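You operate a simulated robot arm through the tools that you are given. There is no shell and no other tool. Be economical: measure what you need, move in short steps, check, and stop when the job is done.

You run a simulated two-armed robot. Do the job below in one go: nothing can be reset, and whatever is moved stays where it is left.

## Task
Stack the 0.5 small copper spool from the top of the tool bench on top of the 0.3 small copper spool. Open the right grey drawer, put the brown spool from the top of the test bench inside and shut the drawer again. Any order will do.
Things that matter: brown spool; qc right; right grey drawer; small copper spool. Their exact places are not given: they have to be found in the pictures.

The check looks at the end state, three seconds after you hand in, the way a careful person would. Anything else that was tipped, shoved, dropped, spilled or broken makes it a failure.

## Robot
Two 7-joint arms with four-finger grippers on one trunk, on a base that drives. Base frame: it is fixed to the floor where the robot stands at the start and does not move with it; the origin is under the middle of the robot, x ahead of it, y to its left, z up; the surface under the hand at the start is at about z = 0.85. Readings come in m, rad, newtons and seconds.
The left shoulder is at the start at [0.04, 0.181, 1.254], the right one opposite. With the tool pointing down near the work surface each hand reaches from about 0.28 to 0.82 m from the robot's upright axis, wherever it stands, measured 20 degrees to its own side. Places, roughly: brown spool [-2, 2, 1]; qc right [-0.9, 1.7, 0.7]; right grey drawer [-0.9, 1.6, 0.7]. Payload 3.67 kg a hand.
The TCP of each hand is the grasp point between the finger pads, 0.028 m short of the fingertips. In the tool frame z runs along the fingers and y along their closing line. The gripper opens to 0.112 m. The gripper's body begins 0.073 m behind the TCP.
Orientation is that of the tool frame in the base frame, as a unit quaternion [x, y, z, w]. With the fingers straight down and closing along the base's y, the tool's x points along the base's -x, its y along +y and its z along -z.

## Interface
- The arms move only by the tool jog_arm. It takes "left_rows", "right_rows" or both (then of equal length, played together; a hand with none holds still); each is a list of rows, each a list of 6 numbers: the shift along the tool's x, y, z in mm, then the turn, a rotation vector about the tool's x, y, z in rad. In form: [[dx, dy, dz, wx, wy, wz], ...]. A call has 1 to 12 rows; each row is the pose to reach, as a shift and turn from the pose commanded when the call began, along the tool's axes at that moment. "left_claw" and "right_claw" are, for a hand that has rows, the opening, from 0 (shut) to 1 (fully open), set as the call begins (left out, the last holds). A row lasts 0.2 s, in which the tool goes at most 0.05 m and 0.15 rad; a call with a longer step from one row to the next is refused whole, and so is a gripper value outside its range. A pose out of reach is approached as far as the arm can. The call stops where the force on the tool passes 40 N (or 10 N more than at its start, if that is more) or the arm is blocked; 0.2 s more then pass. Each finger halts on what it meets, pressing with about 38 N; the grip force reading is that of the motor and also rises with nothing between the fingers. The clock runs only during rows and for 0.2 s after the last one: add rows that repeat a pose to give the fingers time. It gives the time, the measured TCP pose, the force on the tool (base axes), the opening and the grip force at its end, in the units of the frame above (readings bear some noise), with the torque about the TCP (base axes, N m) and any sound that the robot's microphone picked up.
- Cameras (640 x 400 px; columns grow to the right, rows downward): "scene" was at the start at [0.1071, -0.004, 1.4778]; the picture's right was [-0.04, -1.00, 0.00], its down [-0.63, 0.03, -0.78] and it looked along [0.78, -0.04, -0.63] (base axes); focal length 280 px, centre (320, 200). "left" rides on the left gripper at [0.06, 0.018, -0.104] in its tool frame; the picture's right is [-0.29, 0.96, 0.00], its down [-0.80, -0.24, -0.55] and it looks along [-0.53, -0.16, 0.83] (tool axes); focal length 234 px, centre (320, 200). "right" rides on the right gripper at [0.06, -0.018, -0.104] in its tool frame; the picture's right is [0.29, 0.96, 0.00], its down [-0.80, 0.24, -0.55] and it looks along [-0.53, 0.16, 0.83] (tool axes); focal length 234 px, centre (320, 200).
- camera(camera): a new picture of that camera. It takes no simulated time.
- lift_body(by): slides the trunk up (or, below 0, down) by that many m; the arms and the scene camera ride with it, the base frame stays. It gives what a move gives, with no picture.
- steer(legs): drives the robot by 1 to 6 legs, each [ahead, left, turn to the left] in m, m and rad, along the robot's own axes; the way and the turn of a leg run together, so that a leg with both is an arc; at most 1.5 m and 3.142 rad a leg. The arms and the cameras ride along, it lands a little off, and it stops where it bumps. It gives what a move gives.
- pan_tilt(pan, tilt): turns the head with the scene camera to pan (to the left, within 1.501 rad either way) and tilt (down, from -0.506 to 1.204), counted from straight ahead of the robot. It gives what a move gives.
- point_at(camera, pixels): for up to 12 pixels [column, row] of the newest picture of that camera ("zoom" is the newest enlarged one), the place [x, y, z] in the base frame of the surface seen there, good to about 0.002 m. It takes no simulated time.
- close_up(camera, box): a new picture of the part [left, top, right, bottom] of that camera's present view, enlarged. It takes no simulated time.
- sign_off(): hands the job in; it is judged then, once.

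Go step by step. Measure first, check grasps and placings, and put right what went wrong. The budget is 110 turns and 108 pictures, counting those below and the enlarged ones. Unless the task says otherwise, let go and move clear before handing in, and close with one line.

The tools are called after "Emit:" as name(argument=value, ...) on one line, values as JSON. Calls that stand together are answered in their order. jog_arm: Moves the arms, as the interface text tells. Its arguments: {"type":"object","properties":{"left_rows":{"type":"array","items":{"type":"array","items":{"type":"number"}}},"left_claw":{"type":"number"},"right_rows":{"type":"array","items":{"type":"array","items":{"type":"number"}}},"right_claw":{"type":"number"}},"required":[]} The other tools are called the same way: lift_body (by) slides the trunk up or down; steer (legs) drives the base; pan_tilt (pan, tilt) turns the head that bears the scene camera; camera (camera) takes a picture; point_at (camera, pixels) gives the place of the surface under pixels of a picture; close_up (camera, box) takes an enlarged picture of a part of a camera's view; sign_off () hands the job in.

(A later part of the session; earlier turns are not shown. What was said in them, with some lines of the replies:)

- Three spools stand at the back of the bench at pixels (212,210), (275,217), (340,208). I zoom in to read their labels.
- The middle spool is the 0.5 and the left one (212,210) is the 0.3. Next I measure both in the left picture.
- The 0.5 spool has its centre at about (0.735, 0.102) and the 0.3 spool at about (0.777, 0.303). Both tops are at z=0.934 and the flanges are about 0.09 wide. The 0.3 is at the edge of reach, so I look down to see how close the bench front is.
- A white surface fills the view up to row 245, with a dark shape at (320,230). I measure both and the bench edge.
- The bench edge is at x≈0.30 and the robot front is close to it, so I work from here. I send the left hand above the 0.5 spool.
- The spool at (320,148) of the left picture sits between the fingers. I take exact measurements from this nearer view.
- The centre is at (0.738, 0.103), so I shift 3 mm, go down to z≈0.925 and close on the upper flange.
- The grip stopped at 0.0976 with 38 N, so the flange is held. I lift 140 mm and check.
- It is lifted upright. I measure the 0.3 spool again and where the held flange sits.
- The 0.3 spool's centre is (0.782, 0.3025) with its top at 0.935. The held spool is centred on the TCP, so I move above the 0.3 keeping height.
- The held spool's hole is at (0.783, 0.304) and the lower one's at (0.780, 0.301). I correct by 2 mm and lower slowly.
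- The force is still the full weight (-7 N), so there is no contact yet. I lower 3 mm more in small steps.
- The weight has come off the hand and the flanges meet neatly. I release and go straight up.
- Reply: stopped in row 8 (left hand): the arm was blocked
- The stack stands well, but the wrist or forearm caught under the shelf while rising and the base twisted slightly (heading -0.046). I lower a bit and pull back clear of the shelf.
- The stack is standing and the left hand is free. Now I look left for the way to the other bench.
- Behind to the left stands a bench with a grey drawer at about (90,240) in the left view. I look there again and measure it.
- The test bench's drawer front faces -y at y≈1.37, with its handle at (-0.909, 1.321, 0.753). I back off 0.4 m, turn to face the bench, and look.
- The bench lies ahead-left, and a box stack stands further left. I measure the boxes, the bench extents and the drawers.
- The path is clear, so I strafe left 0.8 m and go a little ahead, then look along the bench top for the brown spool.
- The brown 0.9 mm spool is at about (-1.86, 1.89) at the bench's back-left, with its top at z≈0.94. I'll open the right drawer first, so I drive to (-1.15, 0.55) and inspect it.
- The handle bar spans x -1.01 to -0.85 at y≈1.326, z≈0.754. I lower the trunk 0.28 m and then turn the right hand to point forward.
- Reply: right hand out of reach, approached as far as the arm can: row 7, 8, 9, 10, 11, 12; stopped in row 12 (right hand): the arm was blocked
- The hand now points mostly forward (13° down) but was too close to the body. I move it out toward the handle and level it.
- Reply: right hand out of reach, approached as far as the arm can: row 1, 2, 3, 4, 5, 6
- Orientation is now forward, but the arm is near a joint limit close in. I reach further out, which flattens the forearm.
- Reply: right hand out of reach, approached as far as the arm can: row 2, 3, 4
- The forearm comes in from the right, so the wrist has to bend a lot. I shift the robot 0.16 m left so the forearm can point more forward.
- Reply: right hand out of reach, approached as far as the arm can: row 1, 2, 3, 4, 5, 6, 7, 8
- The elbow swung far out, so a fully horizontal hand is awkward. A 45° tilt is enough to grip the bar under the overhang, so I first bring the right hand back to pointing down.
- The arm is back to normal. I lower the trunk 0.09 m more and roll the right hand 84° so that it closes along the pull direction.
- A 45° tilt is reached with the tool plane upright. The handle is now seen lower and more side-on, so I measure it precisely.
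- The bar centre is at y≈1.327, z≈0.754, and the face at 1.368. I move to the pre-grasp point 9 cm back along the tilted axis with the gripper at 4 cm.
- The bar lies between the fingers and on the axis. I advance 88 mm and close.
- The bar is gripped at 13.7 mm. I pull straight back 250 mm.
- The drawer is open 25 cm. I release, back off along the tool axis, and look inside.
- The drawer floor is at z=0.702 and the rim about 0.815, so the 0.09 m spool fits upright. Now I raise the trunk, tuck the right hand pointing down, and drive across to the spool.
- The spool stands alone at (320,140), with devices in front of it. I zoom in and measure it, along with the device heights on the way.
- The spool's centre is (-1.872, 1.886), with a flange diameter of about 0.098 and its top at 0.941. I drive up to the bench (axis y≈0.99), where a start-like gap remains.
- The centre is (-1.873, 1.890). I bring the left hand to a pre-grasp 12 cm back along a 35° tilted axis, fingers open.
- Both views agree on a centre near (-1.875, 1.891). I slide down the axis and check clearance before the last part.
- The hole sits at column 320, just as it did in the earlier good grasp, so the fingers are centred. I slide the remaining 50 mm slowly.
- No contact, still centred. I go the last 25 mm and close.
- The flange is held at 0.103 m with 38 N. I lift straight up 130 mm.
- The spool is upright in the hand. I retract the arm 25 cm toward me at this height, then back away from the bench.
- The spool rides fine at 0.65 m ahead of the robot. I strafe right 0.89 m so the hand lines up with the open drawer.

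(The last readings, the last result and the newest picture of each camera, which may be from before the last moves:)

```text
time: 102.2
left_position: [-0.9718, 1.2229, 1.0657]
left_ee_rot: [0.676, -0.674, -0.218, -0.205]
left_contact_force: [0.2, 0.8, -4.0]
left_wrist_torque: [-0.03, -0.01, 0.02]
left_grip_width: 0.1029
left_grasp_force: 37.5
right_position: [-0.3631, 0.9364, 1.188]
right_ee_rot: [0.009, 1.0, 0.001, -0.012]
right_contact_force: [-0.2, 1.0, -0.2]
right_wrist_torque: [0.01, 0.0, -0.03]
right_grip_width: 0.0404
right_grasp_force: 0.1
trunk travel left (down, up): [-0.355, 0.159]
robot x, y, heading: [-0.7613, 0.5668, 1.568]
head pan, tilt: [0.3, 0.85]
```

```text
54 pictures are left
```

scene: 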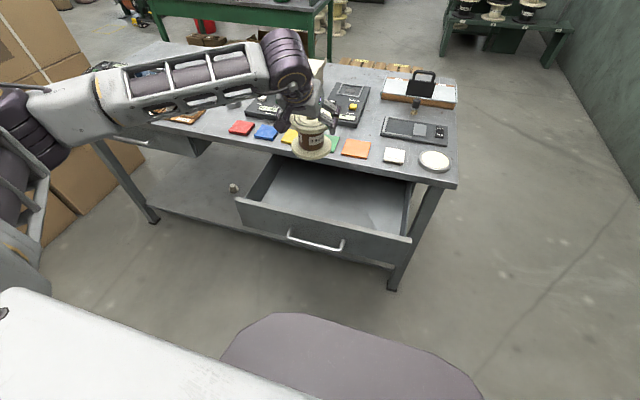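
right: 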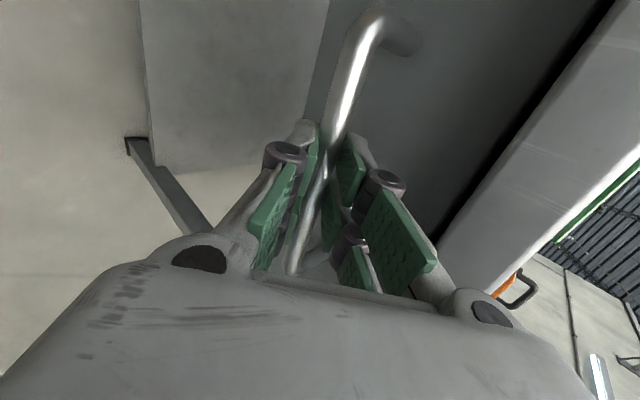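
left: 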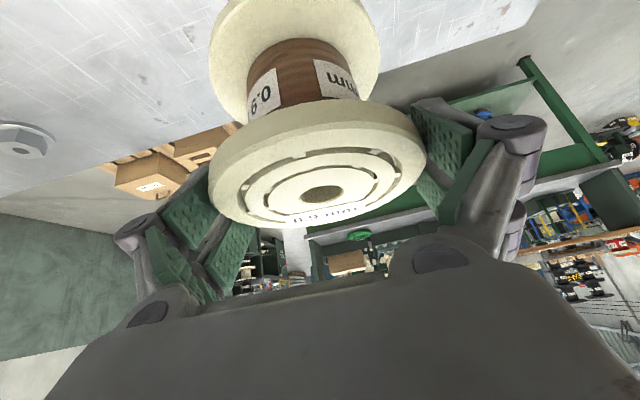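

The spool hangs over the drawer opening. I shift it 4 cm deeper so the hand camera clears the drawer front, then lower with the trunk by 0.2 m.

Emit:
jog_arm(left_rows=[[-17, 0, 12, 0, 0, 0], [-35, 0, 24, 0, 0, 0], [-35, 0, 24, 0, 0, 0]])

Emit:
lift_body(by=-0.19)

Emit:
camera(camera="scene")

Emit:
camera(camera="left")

```text
time: 103.0
left_position: [-0.9721, 1.2641, 1.0671]
left_ee_rot: [0.674, -0.674, -0.22, -0.208]
left_contact_force: [-0.8, -0.6, -3.0]
left_wrist_torque: [-0.02, -0.02, -0.02]
left_grip_width: 0.103
left_grasp_force: 37.8
right_position: [-0.3623, 0.9351, 1.1895]
right_ee_rot: [0.009, 1.0, 0.002, -0.013]
right_contact_force: [0.4, -1.1, 0.9]
right_wrist_torque: [0.04, -0.02, 0.0]
right_grip_width: 0.0402
right_grasp_force: 0.1
trunk travel left (down, up): [-0.355, 0.159]
robot x, y, heading: [-0.7589, 0.569, 1.567]
head pan, tilt: [0.3, 0.85]
```

```text
time: 105.1
left_position: [-0.9728, 1.2637, 0.8777]
left_ee_rot: [0.674, -0.674, -0.219, -0.208]
left_contact_force: [0.0, 0.0, -4.3]
left_wrist_torque: [-0.02, -0.02, 0.01]
left_grip_width: 0.1031
left_grasp_force: 37.9
right_position: [-0.3626, 0.934, 0.9997]
right_ee_rot: [0.009, 1.0, 0.002, -0.012]
right_contact_force: [0.3, 0.3, -0.3]
right_wrist_torque: [0.02, -0.01, 0.0]
right_grip_width: 0.0403
right_grasp_force: 0.1
trunk travel left (down, up): [-0.165, 0.349]
robot x, y, heading: [-0.7601, 0.5672, 1.571]
head pan, tilt: [0.3, 0.85]
```

```text
53 pictures are left
```

scene: 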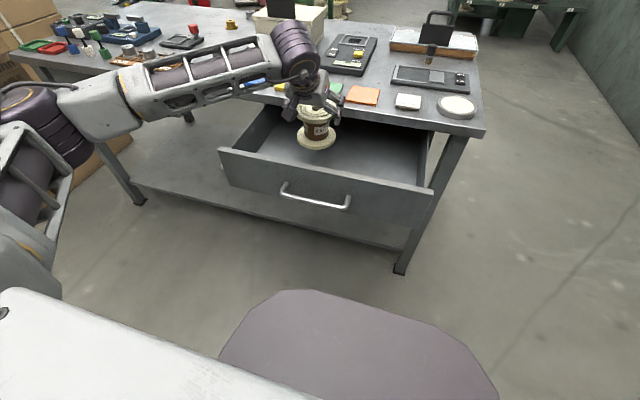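

```text
52 pictures are left
```

left: 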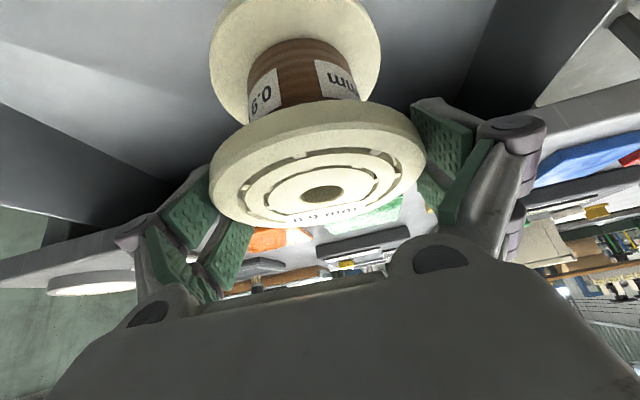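

Emit:
close_up(camera="scene", box=[230, 60, 390, 210])

Emit:
point_at(camera="zoom", pixels=[[350, 240], [300, 210], [350, 325], [310, 285], [390, 285], [300, 345], [400, 360]])

```text
2.67 times, centred on (310, 135) of scene
```

zoom: 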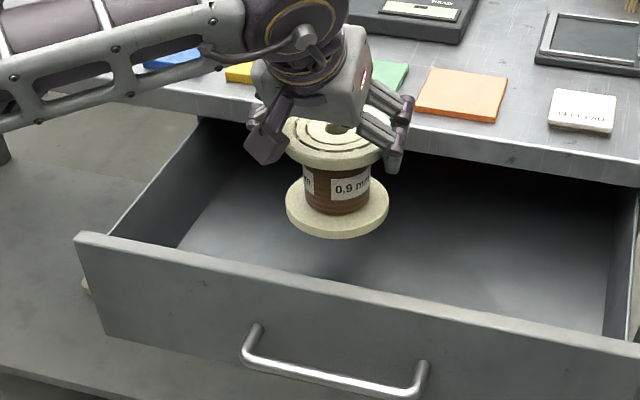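

```text
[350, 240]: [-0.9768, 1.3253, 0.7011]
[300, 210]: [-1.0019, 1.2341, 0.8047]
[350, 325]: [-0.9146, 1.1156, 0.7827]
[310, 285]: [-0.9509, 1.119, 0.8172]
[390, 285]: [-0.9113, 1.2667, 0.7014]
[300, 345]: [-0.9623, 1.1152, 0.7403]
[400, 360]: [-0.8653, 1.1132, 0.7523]
```

All looks clear: the camera block (265,140) is behind the front panel line and the spool is centred. I lower 0.075 m more and check.

Emit:
lift_body(by=-0.075)

Emit:
close_up(camera="scene", box=[230, 20, 400, 190])

```text
time: 106.2
left_position: [-0.9734, 1.2644, 0.8021]
left_ee_rot: [-0.674, 0.674, 0.218, 0.207]
left_contact_force: [0.1, -0.1, -3.3]
left_wrist_torque: [0.02, -0.01, -0.01]
left_grip_width: 0.103
left_grasp_force: 38.2
right_position: [-0.3618, 0.9345, 0.924]
right_ee_rot: [0.009, 1.0, 0.002, -0.012]
right_contact_force: [-0.2, 0.1, -0.6]
right_wrist_torque: [0.03, 0.04, 0.0]
right_grip_width: 0.0404
right_grasp_force: 0.1
trunk travel left (down, up): [-0.09, 0.424]
robot x, y, heading: [-0.7566, 0.57, 1.563]
head pan, tilt: [0.3, 0.85]
```

```text
2.35 times, centred on (315, 105) of scene
```

zoom: 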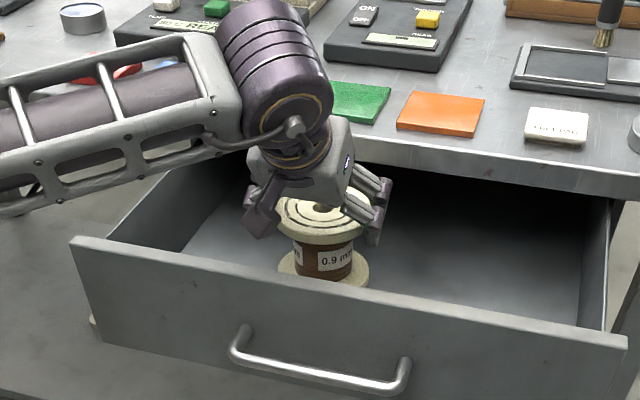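

About 14 mm remain. I lower by arm in small steps until the weight comes off.

Emit:
jog_arm(left_rows=[[3, 0, 4, 0, 0, 0], [5.8, 0, 8.2, 0, 0, 0], [6.9, 0, 9.8, 0, 0, 0], [7.5, 0, 10.6, 0, 0, 0], [8, 0, 11.4, 0, 0, 0], [8, 0, 11.4, 0, 0, 0]])

```text
time: 107.6
left_position: [-0.9727, 1.2638, 0.7877]
left_ee_rot: [0.675, -0.674, -0.218, -0.207]
left_contact_force: [0.4, -0.8, -3.4]
left_wrist_torque: [0.03, -0.05, -0.02]
left_grip_width: 0.103
left_grasp_force: 37.9
right_position: [-0.3629, 0.9343, 0.9246]
right_ee_rot: [0.009, 1.0, 0.002, -0.012]
right_contact_force: [0.6, 0.1, 0.5]
right_wrist_torque: [-0.01, -0.01, -0.01]
right_grip_width: 0.0404
right_grasp_force: 0.0
trunk travel left (down, up): [-0.09, 0.424]
robot x, y, heading: [-0.7592, 0.5686, 1.565]
head pan, tilt: [0.3, 0.85]
```

Emit:
jog_arm(left_rows=[[0.6, 0, 0.8, 0, 0, 0], [1.1, 0, 1.6, 0, 0, 0], [1.1, 0, 1.6, 0, 0, 0]])

```text
time: 108.4
left_position: [-0.9734, 1.2637, 0.7879]
left_ee_rot: [0.674, -0.674, -0.219, -0.209]
left_contact_force: [-0.8, 1.1, 8.6]
left_wrist_torque: [-0.29, -0.4, -0.02]
left_grip_width: 0.103
left_grasp_force: 38.3
right_position: [-0.3625, 0.9338, 0.9243]
right_ee_rot: [0.008, 1.0, 0.001, -0.013]
right_contact_force: [0.9, 0.5, 0.2]
right_wrist_torque: [0.03, -0.03, 0.0]
right_grip_width: 0.0403
right_grasp_force: 0.1
trunk travel left (down, up): [-0.09, 0.424]
robot x, y, heading: [-0.7595, 0.5671, 1.563]
head pan, tilt: [0.3, 0.85]
```

The spool rests on the drawer floor (+8.6 N). I open and withdraw up and back along the tool axis.

Emit:
jog_arm(left_rows=[[0, 0, 0, 0, 0, 0], [0, 0, 0, 0, 0, 0], [0, 0, 0, 0, 0, 0], [0, 0, 0, 0, 0, 0]], left_claw=1)

Emit:
jog_arm(left_rows=[[-1, 0, -6, 0, 0, 0], [-2, 0, -15, 0, 0, 0], [-4, 0, -28, 0, 0, 0], [-10, 0, -50, 0, 0, 0], [-20, 0, -85, 0, 0, 0], [-20, 0, -120, 0, 0, 0], [-20, 0, -160, 0, 0, 0], [-20, 0, -160, 0, 0, 0]])

Emit:
camera(camera="scene")

```text
time: 109.4
left_position: [-0.9734, 1.2633, 0.785]
left_ee_rot: [-0.674, 0.675, 0.218, 0.207]
left_contact_force: [-0.6, -0.3, 0.1]
left_wrist_torque: [0.02, 0.02, 0.0]
left_grip_width: 0.1118
left_grasp_force: 0.1
right_position: [-0.3628, 0.9341, 0.9245]
right_ee_rot: [0.008, 1.0, 0.002, -0.013]
right_contact_force: [0.3, 0.0, 1.2]
right_wrist_torque: [0.0, -0.03, -0.01]
right_grip_width: 0.0401
right_grasp_force: 0.0
trunk travel left (down, up): [-0.09, 0.424]
robot x, y, heading: [-0.7567, 0.5699, 1.563]
head pan, tilt: [0.3, 0.85]
```

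```text
time: 111.2
left_position: [-0.9704, 1.1903, 0.9283]
left_ee_rot: [0.675, -0.674, -0.218, -0.207]
left_contact_force: [0.3, 0.2, -0.2]
left_wrist_torque: [0.03, 0.04, 0.0]
left_grip_width: 0.1119
left_grasp_force: 0.1
right_position: [-0.3613, 0.9347, 0.925]
right_ee_rot: [0.008, 1.0, 0.003, -0.012]
right_contact_force: [-1.0, -0.5, 0.1]
right_wrist_torque: [0.01, 0.02, -0.01]
right_grip_width: 0.0402
right_grasp_force: 0.2
trunk travel left (down, up): [-0.09, 0.424]
robot x, y, heading: [-0.7585, 0.5682, 1.566]
head pan, tilt: [0.3, 0.85]
```

```text
49 pictures are left
```

scene: 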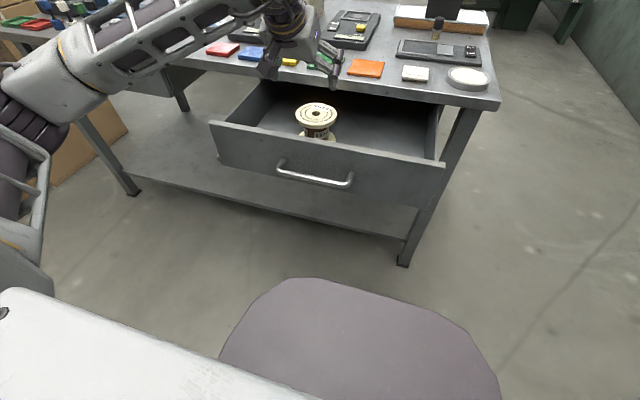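

The spool stands upright in the drawer. To shut it I'll reuse the right-hand handle grip, so I back off and strafe left to the earlier spot.

Emit:
steer(legs=[[-0.08, 0, 0.006], [0, 0.56, 0]])

Emit:
lift_body(by=-0.085)

Emit:
pan_tilt(pan=-0.3, tilt=0.75)

Emit:
camera(camera="scene")

```text
time: 115.2
left_position: [-1.5252, 1.1127, 0.9271]
left_ee_rot: [-0.673, 0.675, 0.217, 0.208]
left_contact_force: [0.1, 0.2, 0.0]
left_wrist_torque: [0.03, 0.01, -0.02]
left_grip_width: 0.112
left_grasp_force: 0.1
right_position: [-0.9185, 0.8555, 0.9243]
right_ee_rot: [0.011, 1.0, 0.002, -0.012]
right_contact_force: [-0.2, -0.1, -0.1]
right_wrist_torque: [0.0, -0.04, -0.01]
right_grip_width: 0.0401
right_grasp_force: 0.1
trunk travel left (down, up): [-0.09, 0.424]
robot x, y, heading: [-1.3149, 0.4963, 1.562]
head pan, tilt: [0.3, 0.85]
```

```text
time: 116.4
left_position: [-1.524, 1.1133, 0.8452]
left_ee_rot: [-0.673, 0.675, 0.218, 0.208]
left_contact_force: [-0.2, 0.4, -0.4]
left_wrist_torque: [0.01, 0.0, -0.01]
left_grip_width: 0.1118
left_grasp_force: 0.1
right_position: [-0.9168, 0.8564, 0.8403]
right_ee_rot: [0.011, 1.0, 0.002, -0.012]
right_contact_force: [-0.4, -0.5, -0.6]
right_wrist_torque: [0.0, 0.0, 0.02]
right_grip_width: 0.0403
right_grasp_force: 0.2
trunk travel left (down, up): [-0.005, 0.509]
robot x, y, heading: [-1.314, 0.4912, 1.562]
head pan, tilt: [0.3, 0.85]
```

```text
time: 117.4
left_position: [-1.5252, 1.1145, 0.8447]
left_ee_rot: [-0.674, 0.675, 0.218, 0.207]
left_contact_force: [0.0, -0.3, 0.0]
left_wrist_torque: [0.01, 0.02, 0.01]
left_grip_width: 0.112
left_grasp_force: 0.1
right_position: [-0.9177, 0.8561, 0.8407]
right_ee_rot: [0.011, 1.0, 0.002, -0.012]
right_contact_force: [0.1, -0.3, -0.1]
right_wrist_torque: [0.01, 0.0, -0.01]
right_grip_width: 0.0402
right_grasp_force: 0.0
trunk travel left (down, up): [-0.005, 0.509]
robot x, y, heading: [-1.3147, 0.4908, 1.563]
head pan, tilt: [-0.3, 0.75]
```

```text
48 pictures are left
```

scene: 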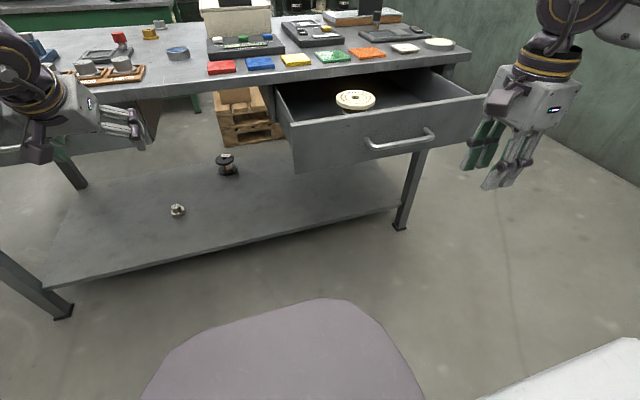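

Emit:
close_up(camera="scene", box=[340, 110, 460, 170])

Emit:
point_at(camera="scene", pixels=[[385, 147.5], [400, 145], [400, 146.5], [415, 142], [425, 140]])

Emit:
jog_arm(right_rows=[[2, 15, 2, -0.13, 0, 0], [4, 35, 4, -0.26, 0, 0], [6, 55, 6, -0.39, 0, 0], [9, 75, 8, -0.52, 0, 0], [12, 95, 10, -0.65, 0, 0], [15, 110, 10, -0.785, 0, 0], [15, 125, 10, -0.785, 0, 0], [15, 125, 10, -0.785, 0, 0]], right_claw=0.36)

```text
5.33 times, centred on (400, 140) of scene
```

zoom: 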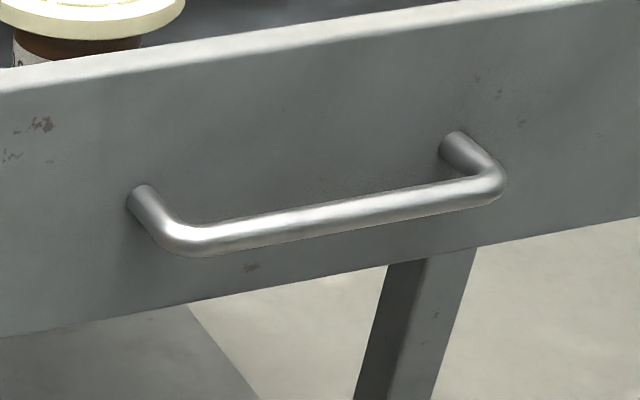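

```text
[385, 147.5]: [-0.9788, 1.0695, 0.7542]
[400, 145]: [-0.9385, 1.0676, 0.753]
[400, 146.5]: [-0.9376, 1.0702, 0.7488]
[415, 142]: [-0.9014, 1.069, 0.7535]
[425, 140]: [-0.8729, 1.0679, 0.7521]
```

```text
time: 119.2
left_position: [-1.5252, 1.1137, 0.8462]
left_ee_rot: [-0.674, 0.675, 0.218, 0.207]
left_contact_force: [-0.7, 0.5, -0.3]
left_wrist_torque: [0.0, 0.03, 0.02]
left_grip_width: 0.1116
left_grasp_force: 0.1
right_position: [-0.9305, 0.9805, 0.8317]
right_ee_rot: [0.015, 0.923, 0.384, -0.006]
right_contact_force: [-0.2, 1.1, 0.3]
right_wrist_torque: [0.0, 0.0, 0.02]
right_grip_width: 0.0401
right_grasp_force: 0.0
trunk travel left (down, up): [-0.005, 0.509]
robot x, y, heading: [-1.3125, 0.4951, 1.563]
head pan, tilt: [-0.3, 0.75]
```

The bar is at y≈1.074, z≈0.754, 11 mm off the tool axis. I correct that, advance 108 mm, and grip.

Emit:
jog_arm(right_rows=[[0, 10.5, 20, 0, 0, 0], [0, 10.5, 50, 0, 0, 0], [0, 10.5, 75, 0, 0, 0], [0, 10.5, 95, 0, 0, 0], [0, 10.5, 108, 0, 0, 0], [0, 10.5, 108, 0, 0, 0]])

Emit:
camera(camera="right")

Emit:
jog_arm(right_rows=[[0, 0, 0, 0, 0, 0], [0, 0, 0, 0, 0, 0], [0, 0, 0, 0, 0, 0]], right_claw=0)

```text
time: 120.6
left_position: [-1.5242, 1.1139, 0.8446]
left_ee_rot: [-0.674, 0.675, 0.219, 0.206]
left_contact_force: [-0.3, 0.1, 0.2]
left_wrist_torque: [0.02, 0.03, -0.01]
left_grip_width: 0.1121
left_grasp_force: 0.1
right_position: [-0.9307, 1.0633, 0.7618]
right_ee_rot: [0.015, 0.923, 0.385, -0.007]
right_contact_force: [0.3, 0.2, 0.8]
right_wrist_torque: [0.0, 0.01, 0.02]
right_grip_width: 0.0402
right_grasp_force: 0.0
trunk travel left (down, up): [-0.005, 0.509]
robot x, y, heading: [-1.3132, 0.4914, 1.563]
head pan, tilt: [-0.3, 0.75]
```

```text
46 pictures are left
```

right: 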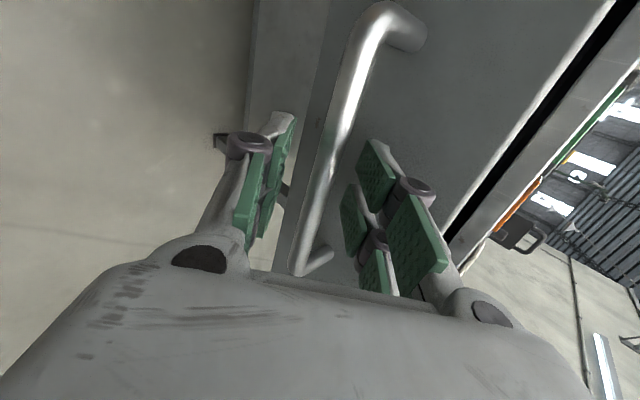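

```text
time: 121.4
left_position: [-1.5256, 1.1119, 0.8449]
left_ee_rot: [-0.673, 0.675, 0.218, 0.209]
left_contact_force: [-0.3, 0.6, 0.2]
left_wrist_torque: [-0.02, -0.02, -0.01]
left_grip_width: 0.1119
left_grasp_force: 0.1
right_position: [-0.9306, 1.0639, 0.7622]
right_ee_rot: [0.013, 0.923, 0.385, -0.006]
right_contact_force: [3.1, 0.8, 6.9]
right_wrist_torque: [0.07, -1.61, 1.79]
right_grip_width: 0.0144
right_grasp_force: 45.0
trunk travel left (down, up): [-0.005, 0.509]
robot x, y, heading: [-1.3124, 0.4906, 1.562]
head pan, tilt: [-0.3, 0.75]
```

The handle is gripped. I push the drawer in gently with slow start and end.

Emit:
jog_arm(right_rows=[[0, 3, 3, 0, 0, 0], [0, 9, 9, 0, 0, 0], [0, 18, 18, 0, 0, 0], [0, 29, 29, 0, 0, 0], [0, 41, 41, 0, 0, 0], [0, 53, 53, 0, 0, 0], [0, 65, 65, 0, 0, 0], [0, 77, 77, 0, 0, 0], [0, 88, 88, 0, 0, 0], [0, 97, 97, 0, 0, 0], [0, 103, 104, 0, 0, 0], [0, 106, 106, 0, 0, 0]])

Emit:
jog_arm(right_rows=[[0, 3, 3, 0, 0, 0], [0, 9, 9, 0, 0, 0], [0, 18, 18, 0, 0, 0], [0, 29, 29, 0, 0, 0], [0, 40, 40, 0, 0, 0], [0, 50, 50, 0, 0, 0], [0, 59, 59, 0, 0, 0], [0, 66, 66, 0, 0, 0], [0, 70, 71, 0, 0, 0], [0, 72, 72.5, 0, 0, 0], [0, 72, 72.5, 0, 0, 0]])

Emit:
camera(camera="scene")

```text
time: 124.0
left_position: [-1.527, 1.113, 0.8435]
left_ee_rot: [-0.673, 0.675, 0.217, 0.208]
left_contact_force: [-0.8, 0.0, -0.5]
left_wrist_torque: [-0.01, 0.03, -0.01]
left_grip_width: 0.1119
left_grasp_force: 0.1
right_position: [-0.9293, 1.217, 0.7617]
right_ee_rot: [0.013, 0.924, 0.382, -0.008]
right_contact_force: [-26.4, -0.8, -8.9]
right_wrist_torque: [-0.12, -1.17, 2.02]
right_grip_width: 0.0147
right_grasp_force: 45.1
trunk travel left (down, up): [-0.005, 0.509]
robot x, y, heading: [-1.3157, 0.4934, 1.56]
head pan, tilt: [-0.3, 0.75]
```

```text
time: 126.4
left_position: [-1.5269, 1.1149, 0.8434]
left_ee_rot: [-0.674, 0.675, 0.217, 0.207]
left_contact_force: [-0.2, 0.0, -0.5]
left_wrist_torque: [-0.01, 0.02, 0.01]
left_grip_width: 0.1121
left_grasp_force: 0.0
right_position: [-0.9298, 1.318, 0.7633]
right_ee_rot: [0.011, 0.924, 0.383, -0.009]
right_contact_force: [-31.0, -8.6, -14.5]
right_wrist_torque: [-0.23, -1.42, 1.81]
right_grip_width: 0.0146
right_grasp_force: 45.3
trunk travel left (down, up): [-0.005, 0.509]
robot x, y, heading: [-1.3158, 0.4882, 1.556]
head pan, tilt: [-0.3, 0.75]
```

```text
45 pictures are left
```

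scene: 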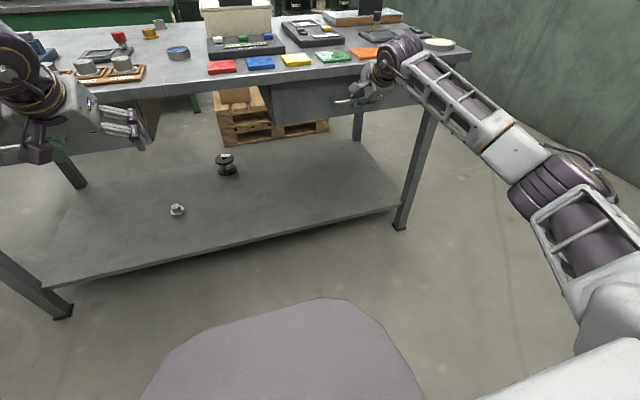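

The TCP is at y=1.318, the same as when the drawer was closed at first. I release and withdraw, then check the face.

Emit:
jog_arm(right_rows=[[0, 0, 0, 0, 0, 0], [0, 0, 0, 0, 0, 0], [0, 0, -15, 0, 0, 0], [0, 0, -40, 0, 0, 0], [0, 0, -75, 0, 0, 0], [0, 0, -110, 0, 0, 0], [0, -30, -140, 0, 0, 0], [0, -65, -170, 0, 0, 0], [0, -90, -190, 0, 0, 0], [0, -90, -190, 0, 0, 0]], right_claw=0.36)

Emit:
camera(camera="scene")

Emit:
close_up(camera="scene", box=[200, 40, 480, 215])

Emit:
point_at(camera="scene", pixels=[[300, 100], [275, 110], [330, 97], [350, 101], [400, 95], [310, 78]])

```text
time: 128.6
left_position: [-1.5252, 1.1125, 0.8429]
left_ee_rot: [-0.673, 0.676, 0.218, 0.207]
left_contact_force: [0.7, -0.4, 0.1]
left_wrist_torque: [-0.01, 0.03, 0.01]
left_grip_width: 0.1121
left_grasp_force: 0.0
right_position: [-0.9259, 1.1179, 0.8325]
right_ee_rot: [0.013, 0.923, 0.384, -0.007]
right_contact_force: [0.7, 0.8, -0.5]
right_wrist_torque: [0.01, 0.0, -0.02]
right_grip_width: 0.0402
right_grasp_force: 0.1
trunk travel left (down, up): [-0.005, 0.509]
robot x, y, heading: [-1.3144, 0.4939, 1.564]
head pan, tilt: [-0.3, 0.75]
```

```text
44 pictures are left
```

scene: 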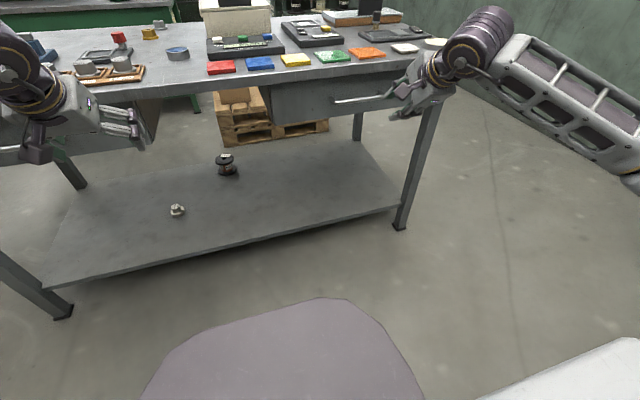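

```text
2.29 times, centred on (340, 128) of scene
```

zoom: 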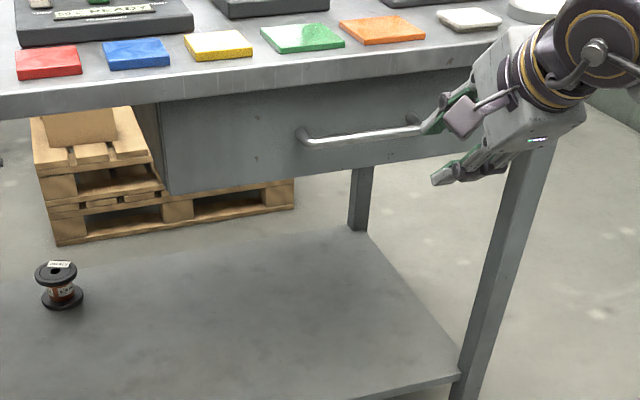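

```text
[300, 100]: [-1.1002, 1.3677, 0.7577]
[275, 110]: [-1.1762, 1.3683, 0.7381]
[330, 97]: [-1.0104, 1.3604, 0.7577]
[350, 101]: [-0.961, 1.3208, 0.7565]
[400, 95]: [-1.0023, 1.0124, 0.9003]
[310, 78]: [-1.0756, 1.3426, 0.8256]
```

The drawer face is back at y=1.368, fully shut, with the brown spool inside. The 0.5 spool was standing square on the 0.3 when last seen, and both hands are clear, so I hand in.

Emit:
sign_off()

```text
The job is handed in.
```

I handed the job in with both parts done: the 0.5 mm copper spool is on top of the 0.3 mm one, and the brown spool is upright inside the right grey drawer, which is shut. While pulling back from the stack, the left arm caught under the shelf above the tool bench and nudged the base. The stack was still upright right after that, but I didn't look at it again before handing in.
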